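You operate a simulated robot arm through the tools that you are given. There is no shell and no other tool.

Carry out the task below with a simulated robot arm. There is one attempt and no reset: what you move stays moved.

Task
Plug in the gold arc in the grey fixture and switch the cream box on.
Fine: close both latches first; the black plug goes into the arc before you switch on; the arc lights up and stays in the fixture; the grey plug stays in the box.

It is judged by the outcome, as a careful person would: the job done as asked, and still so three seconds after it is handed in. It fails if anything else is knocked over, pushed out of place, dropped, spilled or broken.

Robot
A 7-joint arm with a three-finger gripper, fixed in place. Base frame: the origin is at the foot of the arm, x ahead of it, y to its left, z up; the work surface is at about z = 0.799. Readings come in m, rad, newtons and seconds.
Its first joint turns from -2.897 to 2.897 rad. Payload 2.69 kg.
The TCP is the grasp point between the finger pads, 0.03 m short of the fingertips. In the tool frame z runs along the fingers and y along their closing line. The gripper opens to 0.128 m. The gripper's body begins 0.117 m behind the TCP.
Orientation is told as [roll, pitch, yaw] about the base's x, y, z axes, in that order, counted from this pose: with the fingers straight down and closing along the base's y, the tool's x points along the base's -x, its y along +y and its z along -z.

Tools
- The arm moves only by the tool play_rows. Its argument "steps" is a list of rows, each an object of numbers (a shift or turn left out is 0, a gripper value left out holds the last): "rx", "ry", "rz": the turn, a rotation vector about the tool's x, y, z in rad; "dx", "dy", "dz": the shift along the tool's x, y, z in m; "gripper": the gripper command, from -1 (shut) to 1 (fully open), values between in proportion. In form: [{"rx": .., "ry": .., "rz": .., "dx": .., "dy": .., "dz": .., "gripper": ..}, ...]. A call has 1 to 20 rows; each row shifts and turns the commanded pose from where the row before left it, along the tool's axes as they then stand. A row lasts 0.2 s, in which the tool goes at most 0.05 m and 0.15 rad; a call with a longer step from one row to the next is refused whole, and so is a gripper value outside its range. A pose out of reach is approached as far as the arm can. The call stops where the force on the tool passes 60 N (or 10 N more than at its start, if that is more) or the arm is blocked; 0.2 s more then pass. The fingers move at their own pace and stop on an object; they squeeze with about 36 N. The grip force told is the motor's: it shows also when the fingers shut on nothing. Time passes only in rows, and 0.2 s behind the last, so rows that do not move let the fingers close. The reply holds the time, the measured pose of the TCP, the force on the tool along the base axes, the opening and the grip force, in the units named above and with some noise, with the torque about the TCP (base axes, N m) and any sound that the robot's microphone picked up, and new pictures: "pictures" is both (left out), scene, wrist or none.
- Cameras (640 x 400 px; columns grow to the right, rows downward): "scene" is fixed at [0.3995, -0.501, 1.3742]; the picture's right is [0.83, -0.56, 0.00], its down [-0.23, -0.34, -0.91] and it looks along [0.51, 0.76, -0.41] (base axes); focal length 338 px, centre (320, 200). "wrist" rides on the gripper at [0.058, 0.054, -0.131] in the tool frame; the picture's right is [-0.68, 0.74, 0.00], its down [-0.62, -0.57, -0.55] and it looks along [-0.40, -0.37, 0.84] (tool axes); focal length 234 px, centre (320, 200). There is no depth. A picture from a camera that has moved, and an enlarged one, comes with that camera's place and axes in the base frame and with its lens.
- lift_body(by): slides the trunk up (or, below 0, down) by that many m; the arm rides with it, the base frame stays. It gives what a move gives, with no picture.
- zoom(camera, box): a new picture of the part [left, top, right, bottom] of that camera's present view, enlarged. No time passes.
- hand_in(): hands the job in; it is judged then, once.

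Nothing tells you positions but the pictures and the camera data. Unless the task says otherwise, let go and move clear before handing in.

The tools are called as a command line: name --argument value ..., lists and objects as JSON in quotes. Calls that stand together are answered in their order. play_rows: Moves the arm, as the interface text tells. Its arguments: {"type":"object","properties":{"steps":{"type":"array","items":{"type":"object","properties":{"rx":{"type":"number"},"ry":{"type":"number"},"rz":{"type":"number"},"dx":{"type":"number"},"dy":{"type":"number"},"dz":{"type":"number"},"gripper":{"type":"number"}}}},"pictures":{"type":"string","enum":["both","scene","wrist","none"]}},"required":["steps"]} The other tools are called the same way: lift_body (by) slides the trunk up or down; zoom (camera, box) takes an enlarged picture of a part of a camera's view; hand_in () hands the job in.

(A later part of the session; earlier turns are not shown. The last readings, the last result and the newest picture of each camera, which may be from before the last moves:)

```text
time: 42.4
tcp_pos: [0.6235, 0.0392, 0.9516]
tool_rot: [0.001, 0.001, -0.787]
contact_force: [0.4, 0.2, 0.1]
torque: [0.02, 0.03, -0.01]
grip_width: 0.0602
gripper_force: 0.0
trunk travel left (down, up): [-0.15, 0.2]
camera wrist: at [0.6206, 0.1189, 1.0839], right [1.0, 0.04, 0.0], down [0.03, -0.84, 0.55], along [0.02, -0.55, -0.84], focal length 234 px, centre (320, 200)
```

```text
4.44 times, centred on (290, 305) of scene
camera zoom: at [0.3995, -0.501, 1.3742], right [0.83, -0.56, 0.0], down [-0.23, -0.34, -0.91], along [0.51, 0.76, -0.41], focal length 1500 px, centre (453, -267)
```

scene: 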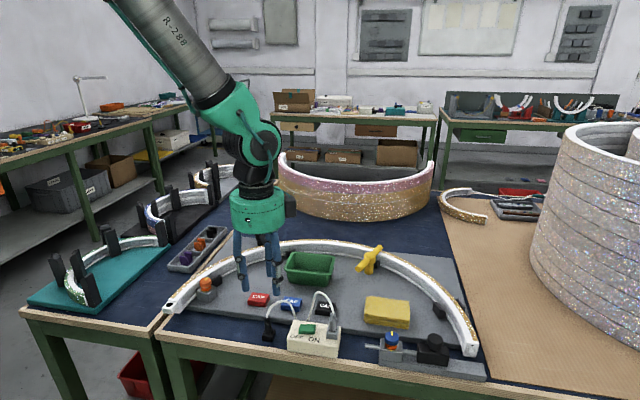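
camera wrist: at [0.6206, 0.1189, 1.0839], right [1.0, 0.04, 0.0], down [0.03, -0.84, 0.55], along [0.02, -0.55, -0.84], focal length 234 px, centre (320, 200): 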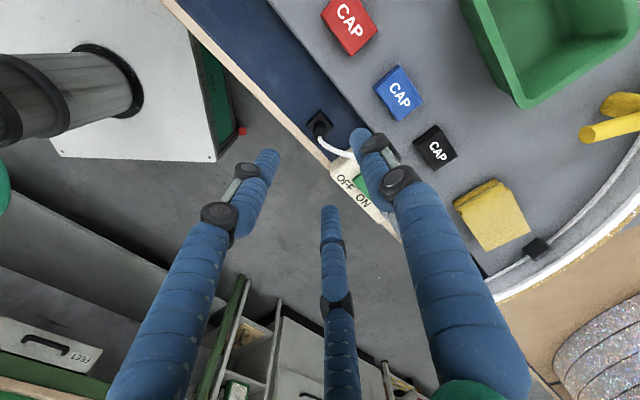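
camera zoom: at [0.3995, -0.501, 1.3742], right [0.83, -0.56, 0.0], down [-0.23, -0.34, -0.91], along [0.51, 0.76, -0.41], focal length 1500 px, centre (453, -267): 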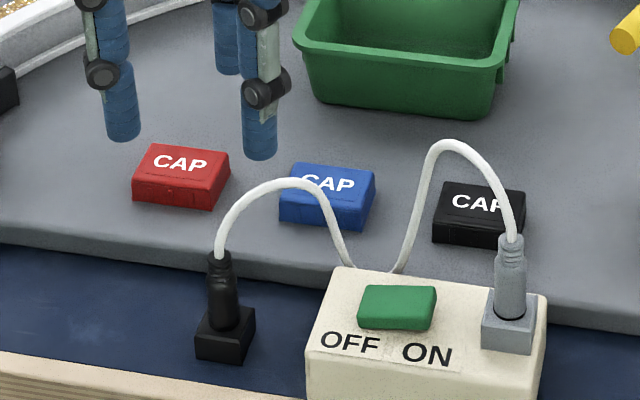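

play_rows --steps '[{"dx": -0.001, "dz": 0.03}, {"dz": 0.03}, {"dz": 0.03}, {"dz": 0.012}]' --pictures "wrist"

zoom --camera "scene" --box '[230, 270, 326, 350]'

zoom --camera "wrist" --box '[240, 100, 400, 240]'

```text
time: 43.4
tcp_pos: [0.6236, 0.037, 0.8473]
tool_rot: [-0.001, 0.0, -0.787]
contact_force: [0.8, -0.7, -0.7]
torque: [0.0, 0.02, 0.01]
grip_width: 0.06
gripper_force: 0.0
trunk travel left (down, up): [-0.15, 0.2]
camera wrist: at [0.621, 0.1159, 0.9805], right [1.0, 0.04, 0.0], down [0.03, -0.84, 0.55], along [0.02, -0.55, -0.84], focal length 234 px, centre (320, 200)
```

wrist: 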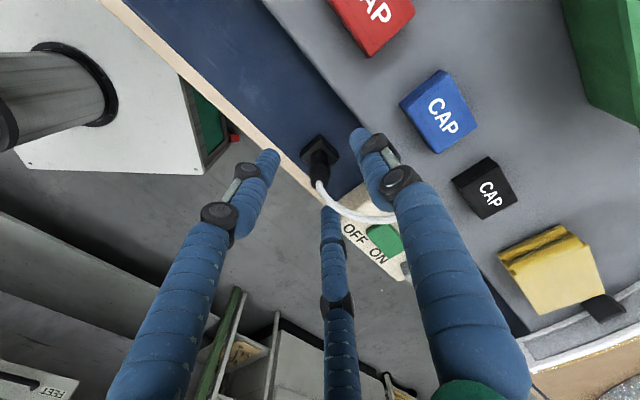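

```text
5.00 times, centred on (278, 310) of scene
camera zoom: at [0.3995, -0.501, 1.3742], right [0.83, -0.56, 0.0], down [-0.23, -0.34, -0.91], along [0.51, 0.76, -0.41], focal length 1687 px, centre (530, -350)
```

zoom: 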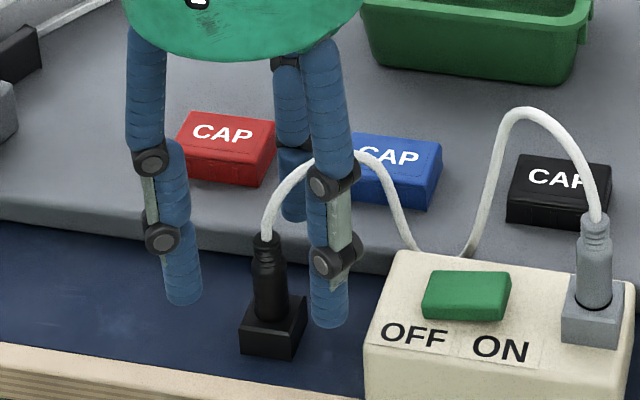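

```text
2.86 times, centred on (320, 170) of wrist
camera zoom: at [0.621, 0.1159, 0.9805], right [1.0, 0.04, 0.0], down [0.03, -0.84, 0.55], along [0.02, -0.55, -0.84], focal length 669 px, centre (320, 286)
```

zoom: 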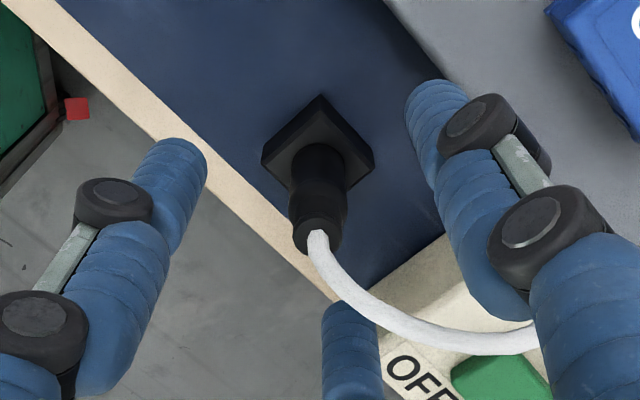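

The plug axis is at (0.6236, 0.0395), centred between the fingers, and the lead passes between two of them. I'll lower to body height and close.

play_rows --steps '[{"dx": 0.0014, "dy": 0.0014, "dz": 0.01}, {"dz": 0.006}, {"gripper": -0.4}, {"gripper": -1}, {"gripper": -1}, {"gripper": -1}]' --pictures "wrist"

zoom --camera "scene" --box '[230, 270, 326, 350]'

zoom --camera "wrist" --box '[240, 100, 400, 240]'

```text
time: 44.8
tcp_pos: [0.6244, 0.0379, 0.8343]
tool_rot: [-0.002, -0.001, -0.785]
contact_force: [-1.7, -1.1, -0.4]
torque: [-0.03, 0.03, 0.0]
grip_width: 0.0127
gripper_force: 35.8
trunk travel left (down, up): [-0.15, 0.2]
camera wrist: at [0.6207, 0.1181, 0.966], right [1.0, 0.04, 0.0], down [0.04, -0.84, 0.55], along [0.02, -0.55, -0.84], focal length 234 px, centre (320, 200)
```

wrist: 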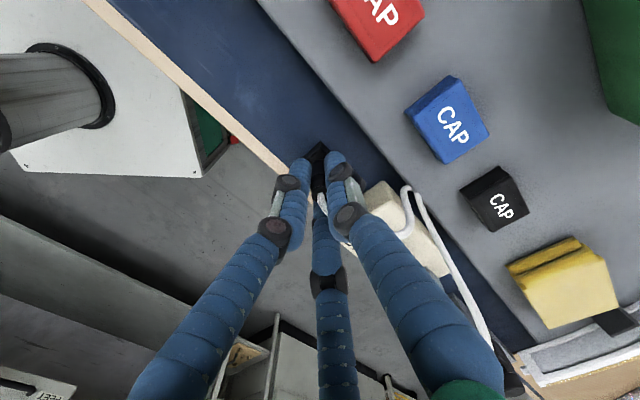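

```text
5.00 times, centred on (278, 310) of scene
camera zoom: at [0.3995, -0.501, 1.3742], right [0.83, -0.56, 0.0], down [-0.23, -0.34, -0.91], along [0.51, 0.76, -0.41], focal length 1687 px, centre (530, -350)
```

zoom: 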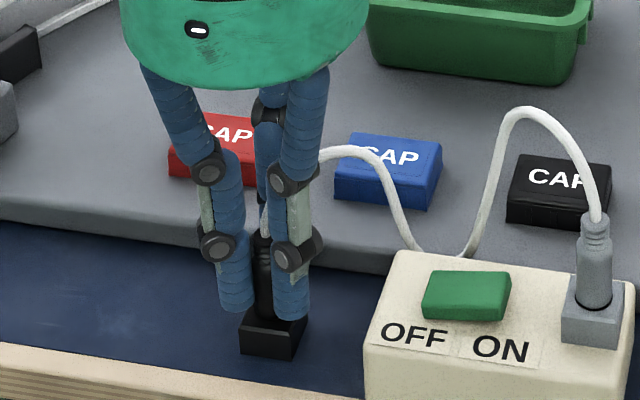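

```text
2.86 times, centred on (320, 170) of wrist
camera zoom: at [0.6207, 0.1181, 0.966], right [1.0, 0.04, 0.0], down [0.04, -0.84, 0.55], along [0.02, -0.55, -0.84], focal length 669 px, centre (320, 286)
```

zoom: 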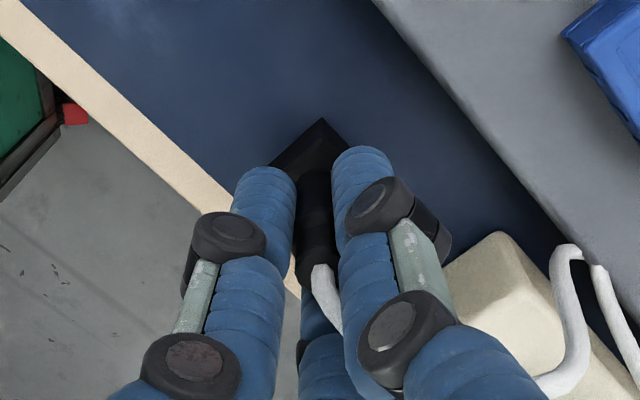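

The plug is held (12.7 mm wide, full grip force). I'll draw it straight up slowly and check that it comes out and the grey plug stays.

play_rows --steps '[{"dz": -0.008}, {"dz": -0.008}, {"dz": -0.01}, {"dz": -0.012}]' --pictures "wrist"

zoom --camera "scene" --box '[230, 270, 358, 350]'

zoom --camera "wrist" --box '[240, 100, 400, 240]'

```text
time: 45.8
tcp_pos: [0.6239, 0.0402, 0.8725]
tool_rot: [-0.002, -0.001, -0.785]
contact_force: [0.8, -0.3, -1.0]
torque: [0.02, 0.0, 0.02]
grip_width: 0.0126
gripper_force: 35.6
trunk travel left (down, up): [-0.15, 0.2]
camera wrist: at [0.6208, 0.1187, 1.0049], right [1.0, 0.04, 0.0], down [0.04, -0.84, 0.55], along [0.02, -0.55, -0.84], focal length 234 px, centre (320, 200)
```

wrist: 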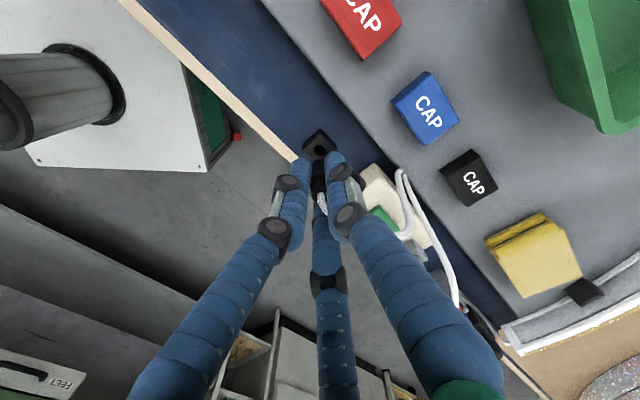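

```text
5.00 times, centred on (294, 310) of scene
camera zoom: at [0.3995, -0.501, 1.3742], right [0.83, -0.56, 0.0], down [-0.23, -0.34, -0.91], along [0.51, 0.76, -0.41], focal length 1687 px, centre (450, -350)
```

zoom: 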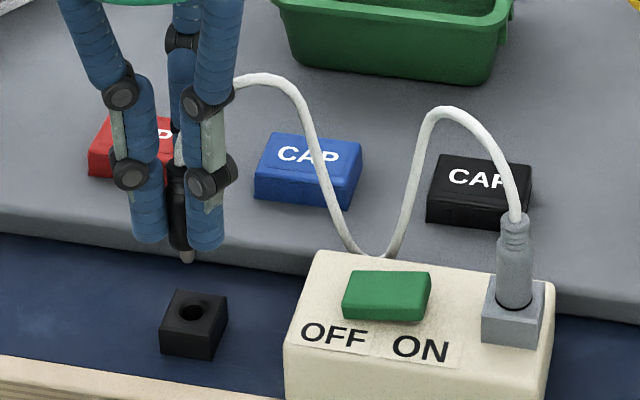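

```text
2.86 times, centred on (320, 170) of wrist
camera zoom: at [0.6208, 0.1187, 1.0049], right [1.0, 0.04, 0.0], down [0.04, -0.84, 0.55], along [0.02, -0.55, -0.84], focal length 669 px, centre (320, 286)
```

zoom: 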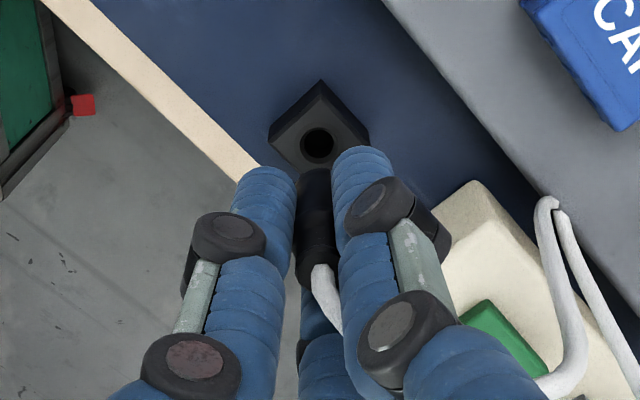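

The black plug is out, straight and centred under the TCP with its tip 55 mm below. The arc socket is at about (0.454, 0.206, 0.832), directly along the bench front, so I'll raise a little and go halfway, then check the lead and the grey plug.

play_rows --steps '[{"dz": -0.017}, {"dz": -0.016}, {"dx": 0.025}, {"dx": 0.025}, {"dx": 0.025}, {"dx": 0.025}, {"dx": 0.025}]' --pictures "both"

zoom --camera "scene" --box '[190, 250, 350, 350]'

```text
time: 47.4
tcp_pos: [0.5362, 0.126, 0.9041]
tool_rot: [0.0, 0.002, -0.785]
contact_force: [-0.3, 0.8, -0.6]
torque: [0.01, 0.05, 0.0]
grip_width: 0.013
gripper_force: 35.8
trunk travel left (down, up): [-0.15, 0.2]
camera wrist: at [0.5327, 0.2058, 1.0352], right [1.0, 0.04, 0.0], down [0.03, -0.84, 0.55], along [0.02, -0.55, -0.84], focal length 234 px, centre (320, 200)
```

scene: 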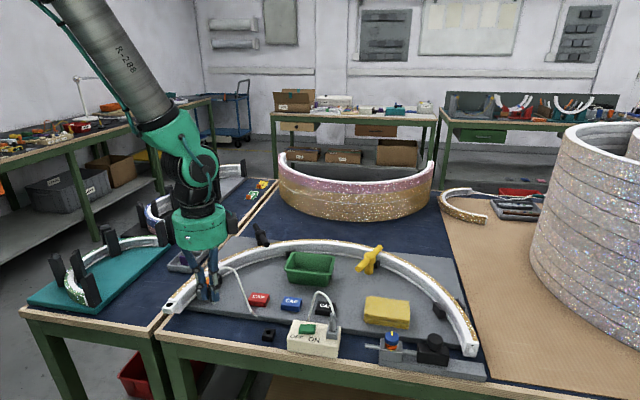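
wrist: 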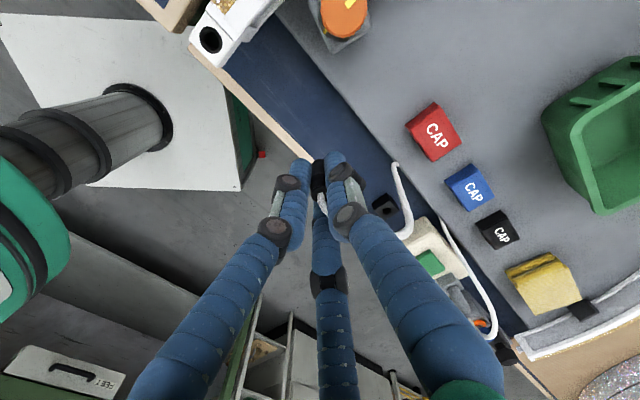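

```text
4.00 times, centred on (270, 300) of scene
camera zoom: at [0.3995, -0.501, 1.3742], right [0.83, -0.56, 0.0], down [-0.23, -0.34, -0.91], along [0.51, 0.76, -0.41], focal length 1350 px, centre (520, -200)
```

zoom: 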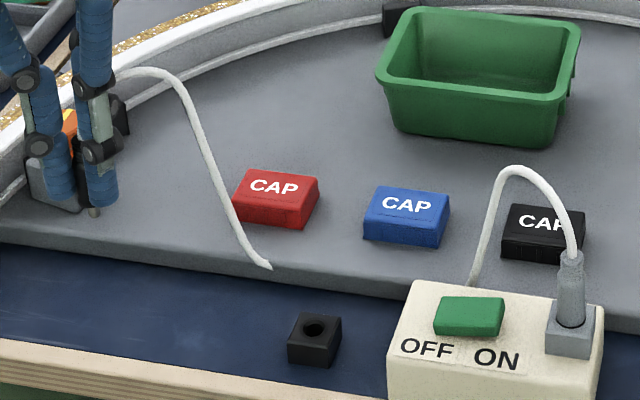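

The lead pays out freely and the grey plug hasn't moved. I'll continue to just above the arc's socket.

play_rows --steps '[{"dx": 0.0286, "dy": -0.0004}, {"dx": 0.0286, "dy": -0.0004}, {"dx": 0.0286, "dy": -0.0004}, {"dx": 0.0286, "dy": -0.0004}, {}]' --pictures "both"

zoom --camera "scene" --box '[150, 245, 246, 325]'

zoom --camera "wrist" --box '[240, 80, 400, 220]'

```text
time: 48.6
tcp_pos: [0.4496, 0.2086, 0.9038]
tool_rot: [-0.001, 0.0, -0.787]
contact_force: [-0.8, 0.1, -0.2]
torque: [-0.02, -0.03, 0.0]
grip_width: 0.0126
gripper_force: 36.0
trunk travel left (down, up): [-0.15, 0.2]
camera wrist: at [0.4479, 0.2872, 1.036], right [1.0, 0.04, 0.0], down [0.04, -0.84, 0.55], along [0.02, -0.55, -0.84], focal length 234 px, centre (320, 200)
```

scene: 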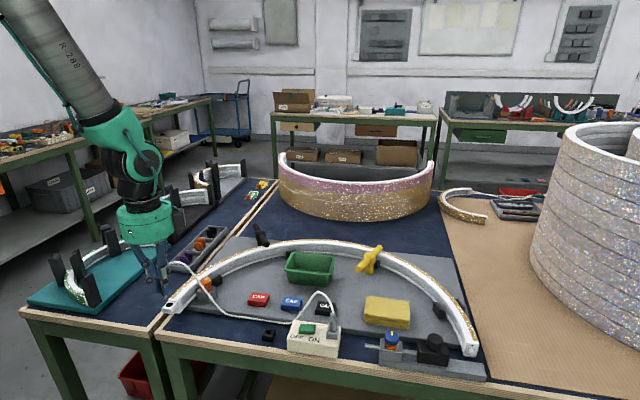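
wrist: 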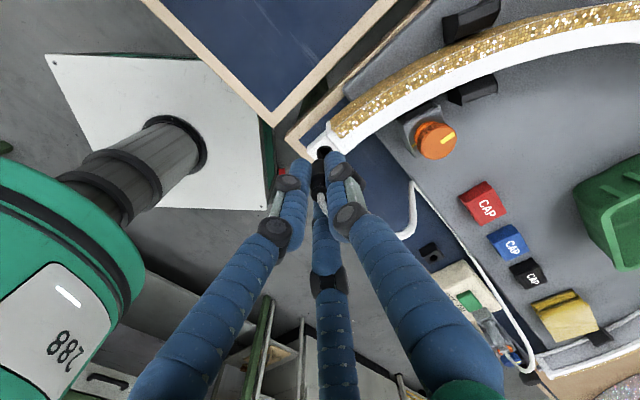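

```text
5.00 times, centred on (198, 285) of scene
camera zoom: at [0.3995, -0.501, 1.3742], right [0.83, -0.56, 0.0], down [-0.23, -0.34, -0.91], along [0.51, 0.76, -0.41], focal length 1687 px, centre (930, -225)
```

zoom: 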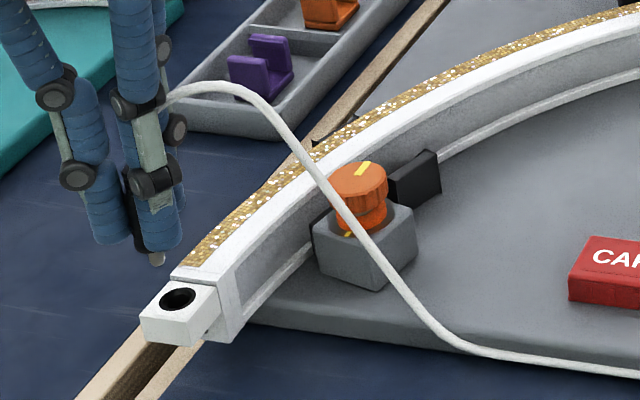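

```text
2.86 times, centred on (320, 150) of wrist
camera zoom: at [0.4479, 0.2872, 1.036], right [1.0, 0.04, 0.0], down [0.04, -0.84, 0.55], along [0.02, -0.55, -0.84], focal length 669 px, centre (320, 343)
```

zoom: 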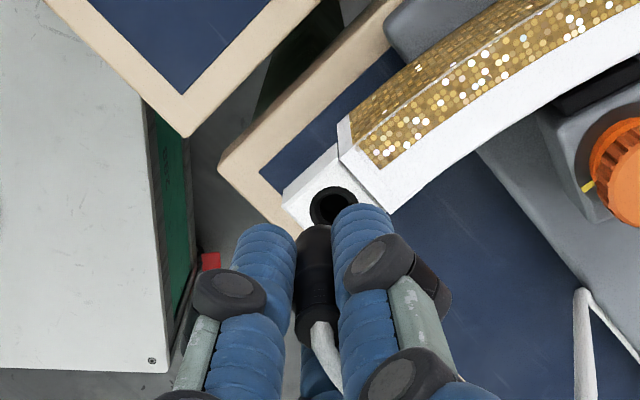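

Close to aligned: the hole is about 5 mm further in +x and 2.6 mm in -y from the plug. I'll correct, lower until the tip is just above the hole, and check again.

play_rows --steps '[{"dx": -0.0054, "dy": 0.0017}, {"dz": 0.008}, {}]' --pictures "none"

zoom --camera "scene" --box '[156, 270, 204, 310]'

zoom --camera "wrist" --box '[280, 110, 376, 180]'

```text
time: 49.4
tcp_pos: [0.4556, 0.2056, 0.8971]
tool_rot: [0.001, -0.001, -0.783]
contact_force: [0.1, -0.5, -0.5]
torque: [0.05, -0.02, 0.01]
grip_width: 0.0129
gripper_force: 36.3
trunk travel left (down, up): [-0.15, 0.2]
```

```text
10.00 times, centred on (180, 290) of scene
camera zoom: at [0.3995, -0.501, 1.3742], right [0.83, -0.56, 0.0], down [-0.23, -0.34, -0.91], along [0.51, 0.76, -0.41], focal length 3375 px, centre (1720, -700)
```

zoom: 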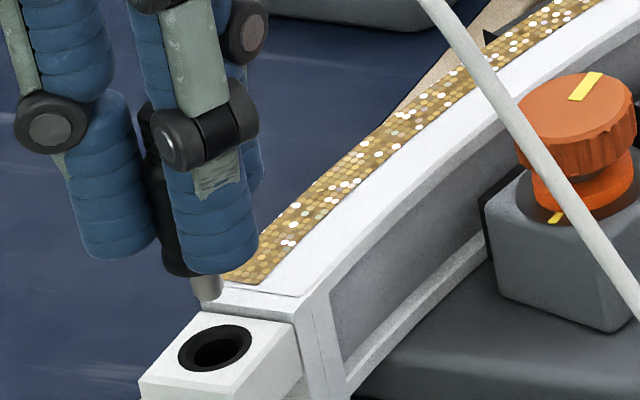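

```text
5.71 times, centred on (328, 145) of wrist
camera zoom: at [0.4535, 0.2853, 1.029], right [1.0, 0.04, 0.0], down [0.03, -0.84, 0.55], along [0.02, -0.55, -0.84], focal length 1338 px, centre (274, 514)
```

zoom: 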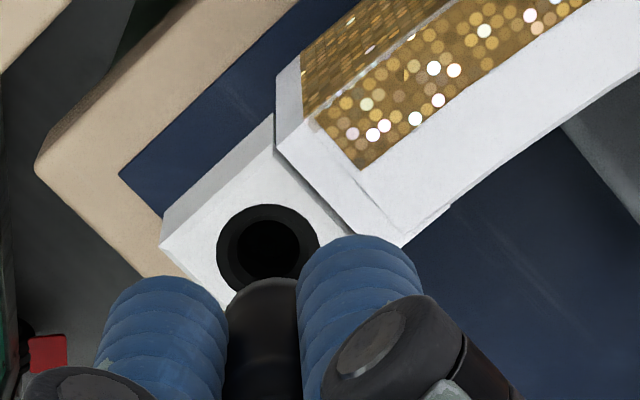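

The tip and hole now agree in both views within about a millimetre. I'll lower gently and read the force as it enters.

play_rows --steps '[{"dz": 0.005}, {"dz": 0.004}, {"dz": 0.004}, {"dz": 0.003}]' --pictures "none"

zoom --camera "scene" --box '[156, 270, 204, 310]'

zoom --camera "wrist" --box '[280, 110, 376, 180]'

```text
time: 50.4
tcp_pos: [0.4573, 0.2038, 0.8807]
tool_rot: [-0.001, 0.0, -0.785]
contact_force: [-0.5, 0.1, 0.0]
torque: [-0.02, -0.01, -0.03]
grip_width: 0.013
gripper_force: 36.6
trunk travel left (down, up): [-0.15, 0.2]
```

```text
10.00 times, centred on (180, 290) of scene
camera zoom: at [0.3995, -0.501, 1.3742], right [0.83, -0.56, 0.0], down [-0.23, -0.34, -0.91], along [0.51, 0.76, -0.41], focal length 3375 px, centre (1720, -700)
```

zoom: 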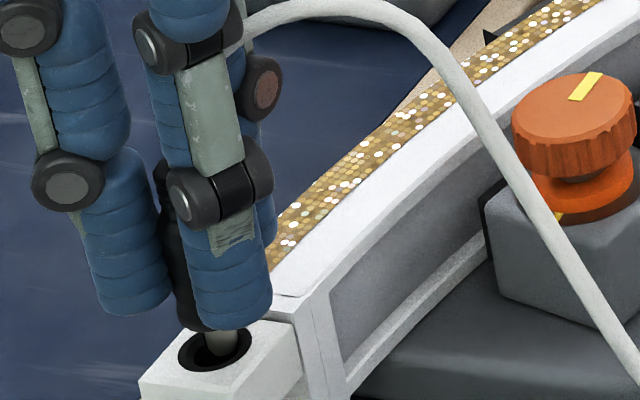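

```text
5.71 times, centred on (328, 145) of wrist
camera zoom: at [0.4539, 0.2854, 1.0129], right [1.0, 0.04, 0.0], down [0.03, -0.84, 0.55], along [0.02, -0.55, -0.84], focal length 1338 px, centre (274, 514)
```

zoom: 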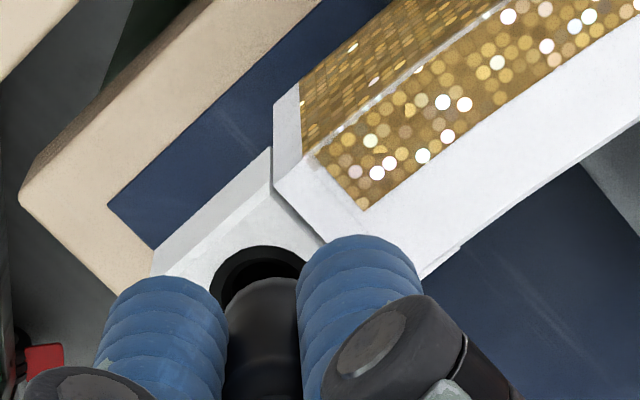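

The silver pin is entering the hole with no side force. I'll nudge 1 mm to centre it and keep pressing down gently.

play_rows --steps '[{"dx": 0.0012, "dy": 0.0004}, {"dz": 0.003}, {"dz": 0.003}, {"dz": 0.002}, {}]' --pictures "none"

zoom --camera "scene" --box '[156, 270, 204, 310]'

zoom --camera "wrist" --box '[280, 110, 376, 180]'

```text
time: 51.6
tcp_pos: [0.4568, 0.2059, 0.8723]
tool_rot: [0.0, -0.001, -0.785]
contact_force: [-1.1, -0.6, 2.8]
torque: [-0.03, 0.04, 0.0]
grip_width: 0.0129
gripper_force: 35.6
trunk travel left (down, up): [-0.15, 0.2]
```

```text
10.00 times, centred on (180, 290) of scene
camera zoom: at [0.3995, -0.501, 1.3742], right [0.83, -0.56, 0.0], down [-0.23, -0.34, -0.91], along [0.51, 0.76, -0.41], focal length 3375 px, centre (1720, -700)
```

zoom: 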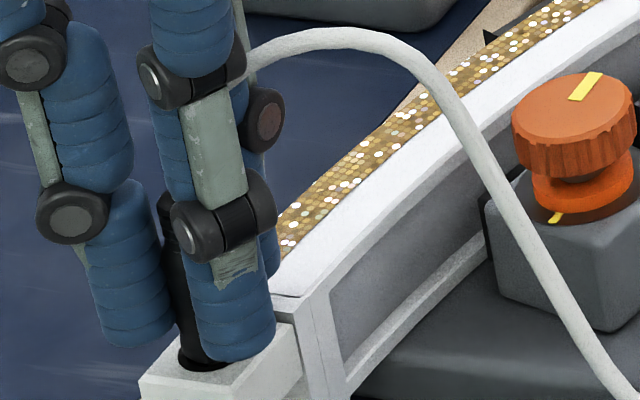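

```text
5.71 times, centred on (328, 145) of wrist
camera zoom: at [0.4532, 0.2855, 1.0041], right [1.0, 0.04, 0.0], down [0.04, -0.84, 0.55], along [0.02, -0.55, -0.84], focal length 1338 px, centre (274, 514)
```

zoom: 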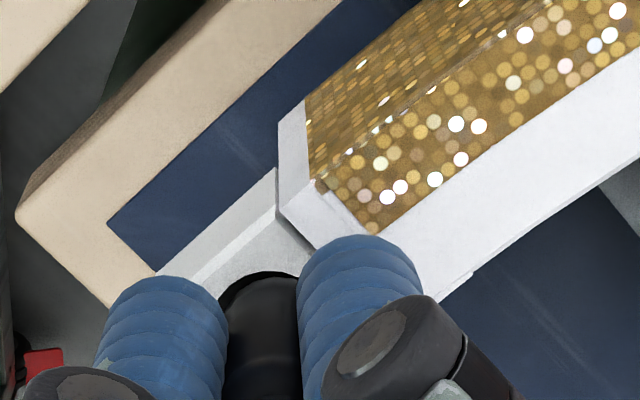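

play_rows --steps '[{"dz": 0.002}, {"dz": 0.001}, {}]' --pictures "none"

zoom --camera "scene" --box '[156, 270, 204, 310]'

```text
time: 52.4
tcp_pos: [0.4556, 0.2056, 0.8697]
tool_rot: [0.003, -0.001, -0.785]
contact_force: [-15.4, 1.6, 38.7]
torque: [0.18, 0.37, 0.19]
grip_width: 0.0124
gripper_force: 35.7
trunk travel left (down, up): [-0.15, 0.2]
```

```text
10.00 times, centred on (180, 290) of scene
camera zoom: at [0.3995, -0.501, 1.3742], right [0.83, -0.56, 0.0], down [-0.23, -0.34, -0.91], along [0.51, 0.76, -0.41], focal length 3375 px, centre (1720, -700)
```

zoom: 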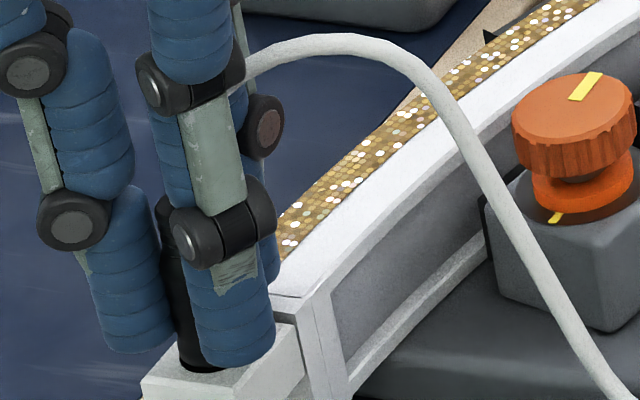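

The push met a firm stop at TCP z = 0.870 with the plug body flush on the socket ring, so it looks fully seated. I'll ease off the pressure and look before letting go.

play_rows --steps '[{"dz": -0.0015}, {"dz": -0.001}]' --pictures "wrist"

zoom --camera "wrist" --box '[280, 110, 376, 180]'

zoom --camera "scene" --box '[156, 230, 276, 320]'

zoom --camera "scene" --box '[200, 230, 480, 370]'

```text
time: 53.0
tcp_pos: [0.458, 0.2041, 0.8706]
tool_rot: [-0.001, -0.001, -0.786]
contact_force: [-1.7, 0.8, 0.2]
torque: [-0.16, 0.01, 0.2]
grip_width: 0.0126
gripper_force: 35.6
trunk travel left (down, up): [-0.15, 0.2]
camera wrist: at [0.4538, 0.2851, 1.0029], right [1.0, 0.04, 0.0], down [0.04, -0.84, 0.55], along [0.02, -0.55, -0.84], focal length 234 px, centre (320, 200)
```

wrist: 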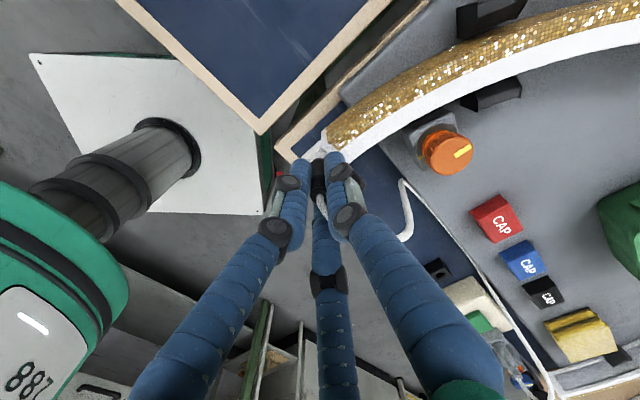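

```text
5.71 times, centred on (328, 145) of wrist
camera zoom: at [0.4538, 0.2851, 1.0029], right [1.0, 0.04, 0.0], down [0.04, -0.84, 0.55], along [0.02, -0.55, -0.84], focal length 1338 px, centre (274, 514)
```

zoom: 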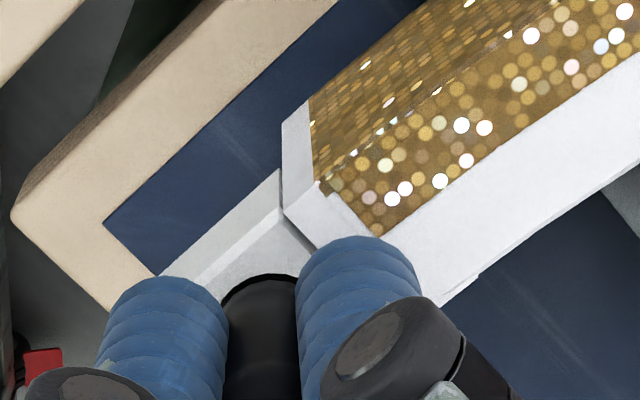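

```text
4.44 times, centred on (216, 275) of scene
camera zoom: at [0.3995, -0.501, 1.3742], right [0.83, -0.56, 0.0], down [-0.23, -0.34, -0.91], along [0.51, 0.76, -0.41], focal length 1500 px, centre (782, -133)
```

zoom: 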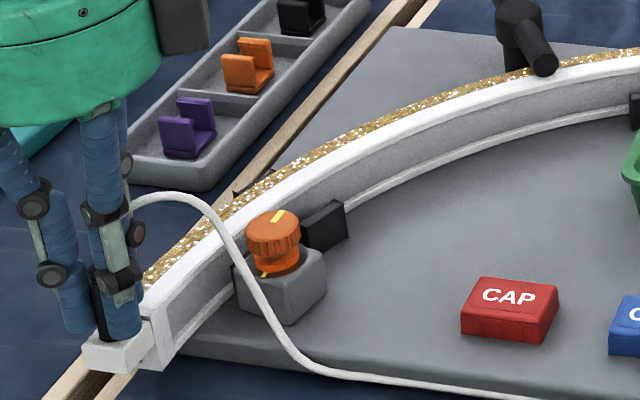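

```text
2.29 times, centred on (340, 300) of scene
camera zoom: at [0.3995, -0.501, 1.3742], right [0.83, -0.56, 0.0], down [-0.23, -0.34, -0.91], along [0.51, 0.76, -0.41], focal length 771 px, centre (274, -29)
```

zoom: 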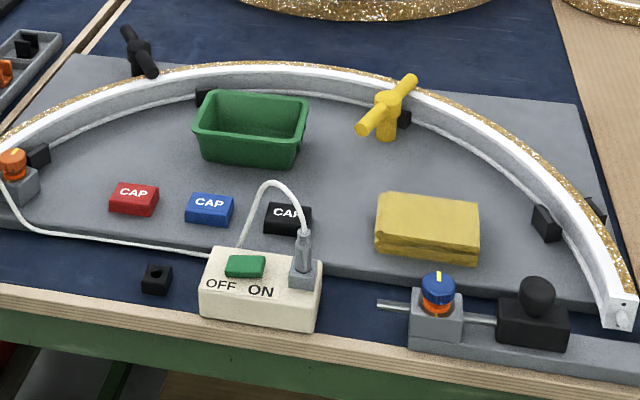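

The plug is seated, the arc hasn't shifted and the grey plug is in place. I'll open the fingers modestly and lift straight up.

play_rows --steps '[{"gripper": -0.3}, {"gripper": -0.3}, {}]' --pictures "none"

zoom --camera "scene" --box '[150, 230, 270, 320]'

zoom --camera "wrist" --box '[260, 90, 420, 230]'

```text
time: 53.8
tcp_pos: [0.4572, 0.2051, 0.8725]
tool_rot: [0.003, 0.0, -0.786]
contact_force: [0.0, 0.4, 0.8]
torque: [0.01, 0.0, 0.0]
grip_width: 0.0447
gripper_force: 0.1
trunk travel left (down, up): [-0.15, 0.2]
```

```text
4.44 times, centred on (210, 275) of scene
camera zoom: at [0.3995, -0.501, 1.3742], right [0.83, -0.56, 0.0], down [-0.23, -0.34, -0.91], along [0.51, 0.76, -0.41], focal length 1500 px, centre (809, -133)
```

zoom: 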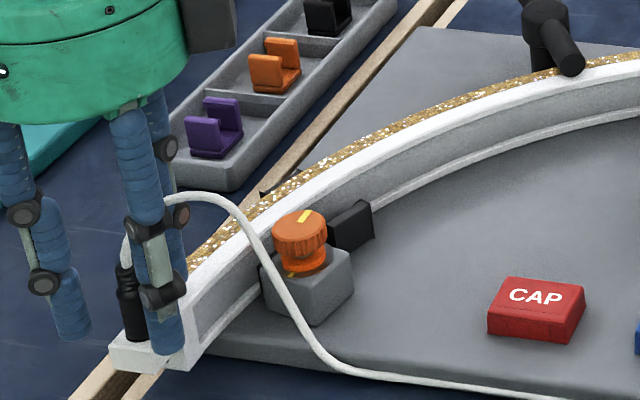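

```text
2.86 times, centred on (340, 160) of wrist
camera zoom: at [0.454, 0.2853, 1.004], right [1.0, 0.04, 0.0], down [0.04, -0.84, 0.55], along [0.02, -0.55, -0.84], focal length 669 px, centre (263, 314)
```

zoom: 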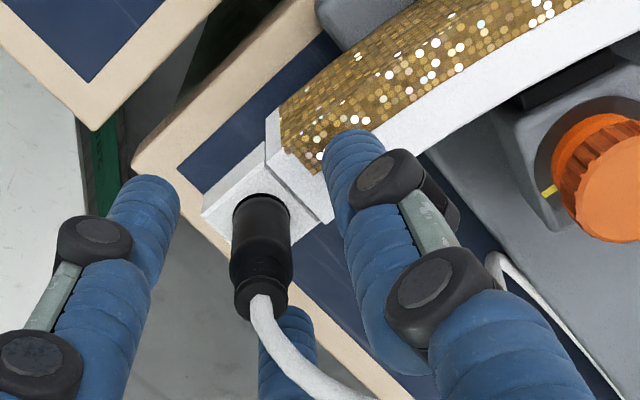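

play_rows --steps '[{"dz": -0.02}, {"dz": -0.03}, {"dz": -0.04}, {"dz": -0.045}, {"dz": -0.045}]' --pictures "both"

zoom --camera "scene" --box '[150, 230, 270, 320]'

zoom --camera "scene" --box '[230, 270, 390, 370]'

```text
time: 55.0
tcp_pos: [0.4588, 0.2071, 1.054]
tool_rot: [-0.002, -0.001, -0.784]
contact_force: [-0.2, -0.7, 0.1]
torque: [-0.05, 0.02, 0.0]
grip_width: 0.0449
gripper_force: 0.0
trunk travel left (down, up): [-0.15, 0.2]
camera wrist: at [0.4548, 0.2869, 1.1864], right [1.0, 0.04, 0.0], down [0.04, -0.84, 0.55], along [0.02, -0.55, -0.84], focal length 234 px, centre (320, 200)
```

scene: 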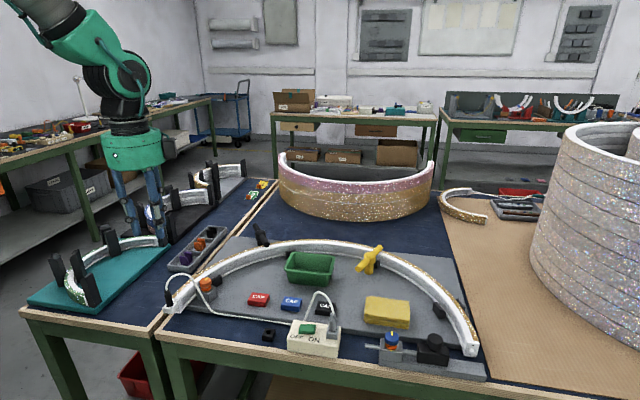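
wrist: 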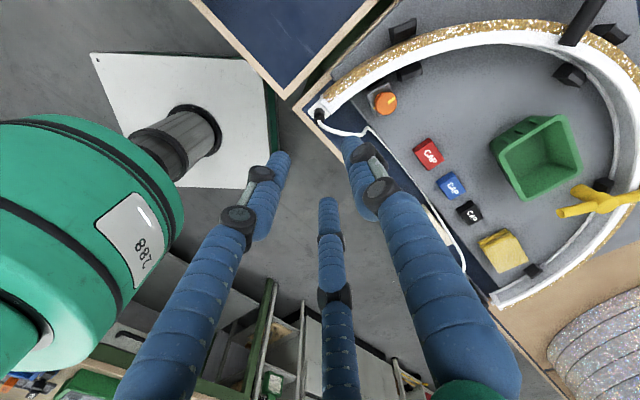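

```text
4.44 times, centred on (210, 275) of scene
camera zoom: at [0.3995, -0.501, 1.3742], right [0.83, -0.56, 0.0], down [-0.23, -0.34, -0.91], along [0.51, 0.76, -0.41], focal length 1500 px, centre (809, -133)
```

zoom: 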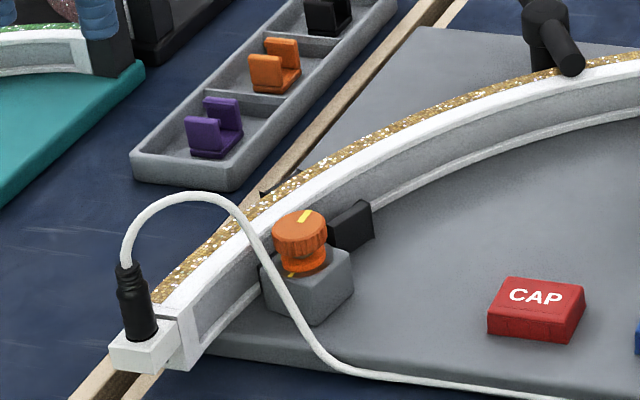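

```text
4.00 times, centred on (310, 320) of scene
camera zoom: at [0.3995, -0.501, 1.3742], right [0.83, -0.56, 0.0], down [-0.23, -0.34, -0.91], along [0.51, 0.76, -0.41], focal length 1350 px, centre (360, -280)
```

zoom: 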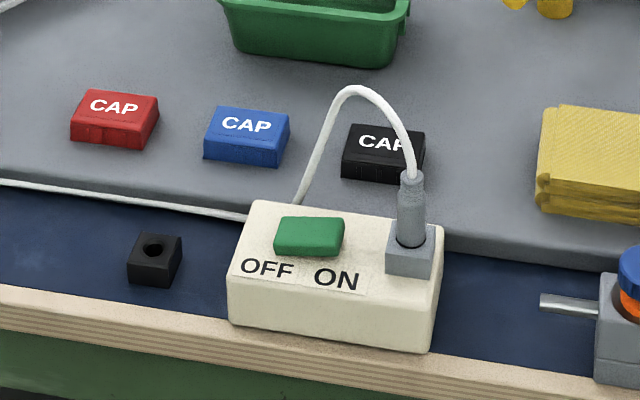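

The plug stands upright and seated in the arc, and the grey plug is still in the box. Next is the green switch, so I'll zoom in to see whether it is a rocker or a slider.

zoom --camera "scene" --box '[284, 316, 332, 346]'

play_rows --steps '[{"rz": -0.131, "gripper": -0.3}, {"rz": -0.131}, {"rz": -0.131}, {"rz": -0.131}, {"rz": -0.131}, {"rz": -0.131}, {"dx": -0.04, "dy": -0.04}, {"dx": -0.04, "dy": -0.04}, {"dx": -0.04, "dy": -0.04}, {"dx": -0.04, "dy": -0.04}]' --pictures "wrist"

```text
13.33 times, centred on (308, 331) of scene
camera zoom: at [0.3995, -0.501, 1.3742], right [0.83, -0.56, 0.0], down [-0.23, -0.34, -0.91], along [0.51, 0.76, -0.41], focal length 4500 px, centre (480, -1547)
```

zoom: 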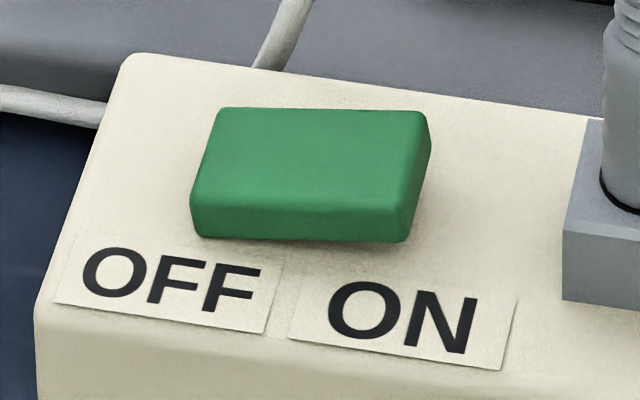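

```text
refused: row 7 steps farther than a row can; nothing moved
```

It is a rocker: the OFF end is down and the ON end is raised, so it needs a press on the ON end. I'll move over the box with the wrist turned so the finger gap faces the grey plug, and look again.

play_rows --steps '[{"rz": -0.131}, {"rz": -0.131}, {"rz": -0.131}, {"rz": -0.131}, {"rz": -0.131}, {"rz": -0.131}, {"rz": -0.131}, {"rz": -0.131}, {"rz": -0.131}, {"rz": -0.131}, {"rz": -0.131}, {"rz": -0.131}, {"dx": 0.0057, "dy": -0.0422}, {"dx": 0.0057, "dy": -0.0422}, {"dx": 0.0057, "dy": -0.0422}, {"dx": 0.0057, "dy": -0.0422}, {"dx": 0.0057, "dy": -0.0422}, {"dx": 0.0057, "dy": -0.0422}, {"dx": 0.0057, "dy": -0.0422}, {"dz": 0.04, "gripper": 0.6}]' --pictures "wrist"

zoom --camera "wrist" --box '[240, 60, 400, 220]'

```text
time: 59.2
tcp_pos: [0.6418, -0.0295, 1.013]
tool_rot: [-0.001, 0.0, 0.786]
contact_force: [-0.6, -0.1, 0.2]
torque: [0.07, -0.02, 0.0]
grip_width: 0.1025
gripper_force: 0.1
trunk travel left (down, up): [-0.15, 0.2]
camera wrist: at [0.5614, -0.0327, 1.1444], right [-0.04, 1.0, 0.0], down [0.84, 0.04, 0.55], along [0.55, 0.02, -0.84], focal length 234 px, centre (320, 200)
```

wrist: 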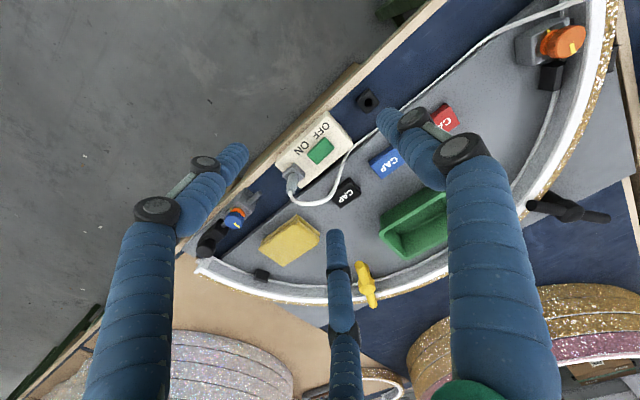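

```text
2.50 times, centred on (320, 140) of wrist
camera zoom: at [0.5614, -0.0327, 1.1444], right [-0.04, 1.0, 0.0], down [0.84, 0.04, 0.55], along [0.55, 0.02, -0.84], focal length 585 px, centre (320, 350)
```

zoom: 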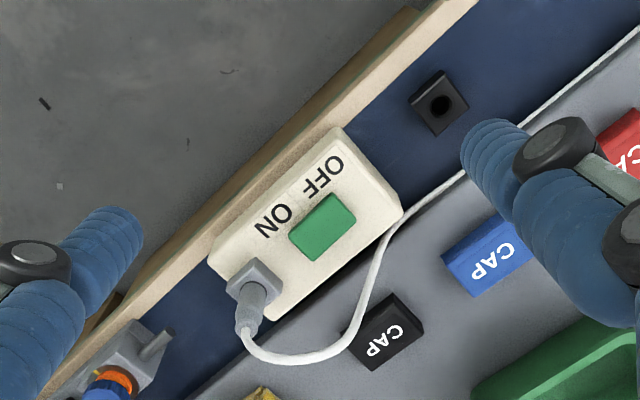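

The rocker centre is at (0.689, -0.027) with its ON end toward the grey plug at about (0.700, -0.039). I'll close the fingers, go above the ON end, and check the clearance to the grey plug and lead.

play_rows --steps '[{"rz": 0.12, "gripper": -1}, {"dx": -0.0204, "dy": -0.0218}, {"dx": -0.0203, "dy": -0.0218}, {}, {"dz": 0.04}, {"dz": 0.04}, {"dz": 0.02}]' --pictures "both"

zoom --camera "scene" --box '[262, 260, 358, 350]'

zoom --camera "wrist" --box '[250, 90, 390, 220]'

```text
time: 60.8
tcp_pos: [0.6977, -0.0371, 0.9127]
tool_rot: [-0.001, 0.0, 0.668]
contact_force: [0.3, -0.9, -0.5]
torque: [0.01, 0.01, 0.0]
grip_width: 0.0021
gripper_force: 30.9
trunk travel left (down, up): [-0.15, 0.2]
camera wrist: at [0.6193, -0.0314, 1.0439], right [0.08, 1.0, 0.0], down [0.83, -0.06, 0.55], along [0.55, -0.04, -0.84], focal length 234 px, centre (320, 200)
```

scene: 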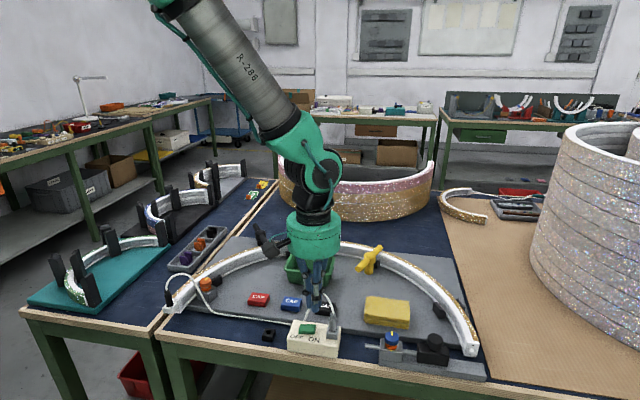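
wrist: 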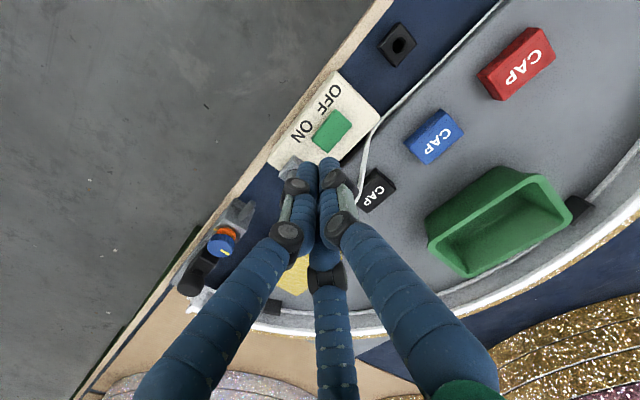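

```text
4.44 times, centred on (310, 305) of scene
camera zoom: at [0.3995, -0.501, 1.3742], right [0.83, -0.56, 0.0], down [-0.23, -0.34, -0.91], along [0.51, 0.76, -0.41], focal length 1500 px, centre (364, -267)
```

zoom: 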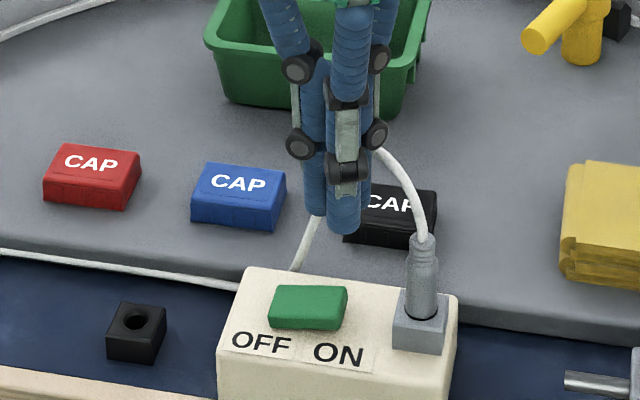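

```text
3.08 times, centred on (320, 155) of wrist
camera zoom: at [0.6193, -0.0314, 1.0439], right [0.08, 1.0, 0.0], down [0.83, -0.06, 0.55], along [0.55, -0.04, -0.84], focal length 720 px, centre (320, 338)
```

zoom: 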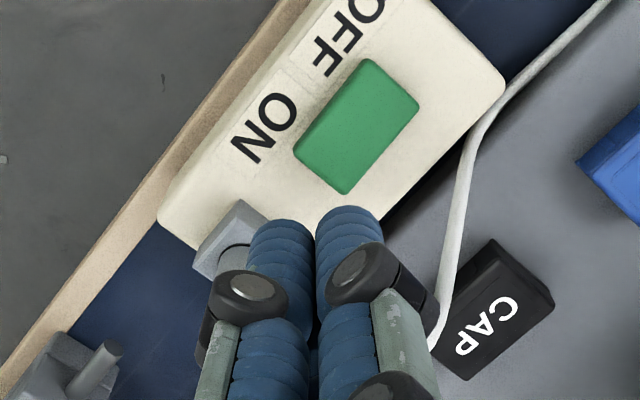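

Aligned over the ON end (about 16 mm from the pivot) and clear of the grey plug. I'll lower and press gently, watching the force.

play_rows --steps '[{"dz": 0.03}, {"dz": 0.015}, {"dz": 0.004}, {"dz": 0.003}]' --pictures "none"

zoom --camera "scene" --box '[270, 290, 350, 350]'

zoom --camera "wrist" --box '[250, 90, 390, 220]'

```text
time: 61.8
tcp_pos: [0.6994, -0.0403, 0.8614]
tool_rot: [-0.001, 0.0, 0.667]
contact_force: [-0.6, -0.3, 0.7]
torque: [0.02, 0.0, -0.03]
grip_width: 0.0023
gripper_force: 31.7
trunk travel left (down, up): [-0.15, 0.2]
```

```text
6.67 times, centred on (310, 320) of scene
camera zoom: at [0.3995, -0.501, 1.3742], right [0.83, -0.56, 0.0], down [-0.23, -0.34, -0.91], along [0.51, 0.76, -0.41], focal length 2250 px, centre (387, -600)
```

zoom: 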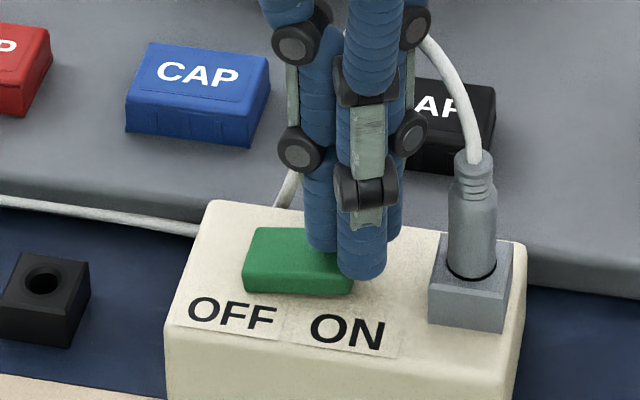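

```text
3.08 times, centred on (320, 155) of wrist
camera zoom: at [0.6201, -0.0336, 0.9932], right [0.08, 1.0, 0.0], down [0.83, -0.06, 0.55], along [0.55, -0.04, -0.84], focal length 720 px, centre (320, 338)
```

zoom: 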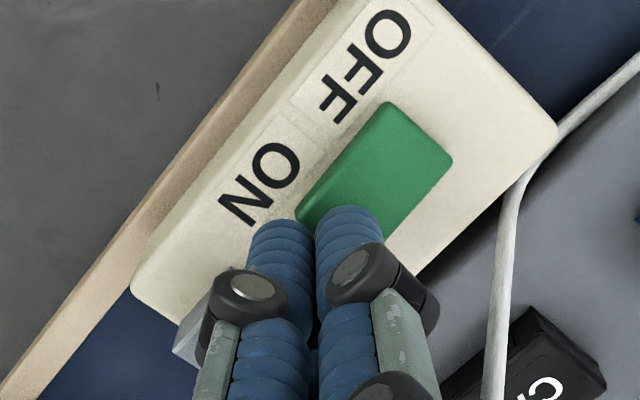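

play_rows --steps '[{"dx": -0.0017, "dy": 0.0022}, {"dz": 0.003}, {"dz": 0.003}, {"dz": 0.002}, {"dz": 0.002}]' --pictures "none"

zoom --camera "scene" --box '[270, 290, 350, 350]'

zoom --camera "wrist" --box '[250, 90, 390, 220]'

```text
time: 63.0
tcp_pos: [0.6984, -0.0369, 0.8555]
tool_rot: [-0.003, -0.002, 0.667]
contact_force: [-4.5, -2.4, 39.8]
torque: [0.46, 0.56, 0.05]
grip_width: 0.0023
gripper_force: 31.6
trunk travel left (down, up): [-0.15, 0.2]
```

```text
6.67 times, centred on (310, 320) of scene
camera zoom: at [0.3995, -0.501, 1.3742], right [0.83, -0.56, 0.0], down [-0.23, -0.34, -0.91], along [0.51, 0.76, -0.41], focal length 2250 px, centre (387, -600)
```

zoom: 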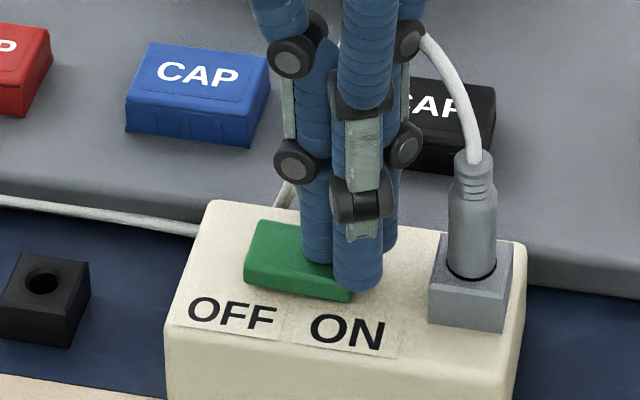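

```text
3.08 times, centred on (320, 155) of wrist
camera zoom: at [0.6195, -0.0308, 0.9857], right [0.08, 1.0, 0.0], down [0.83, -0.06, 0.55], along [0.55, -0.04, -0.83], focal length 720 px, centre (320, 338)
```

zoom: 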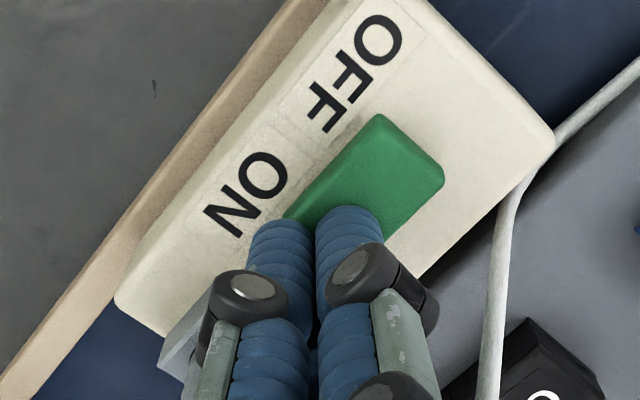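

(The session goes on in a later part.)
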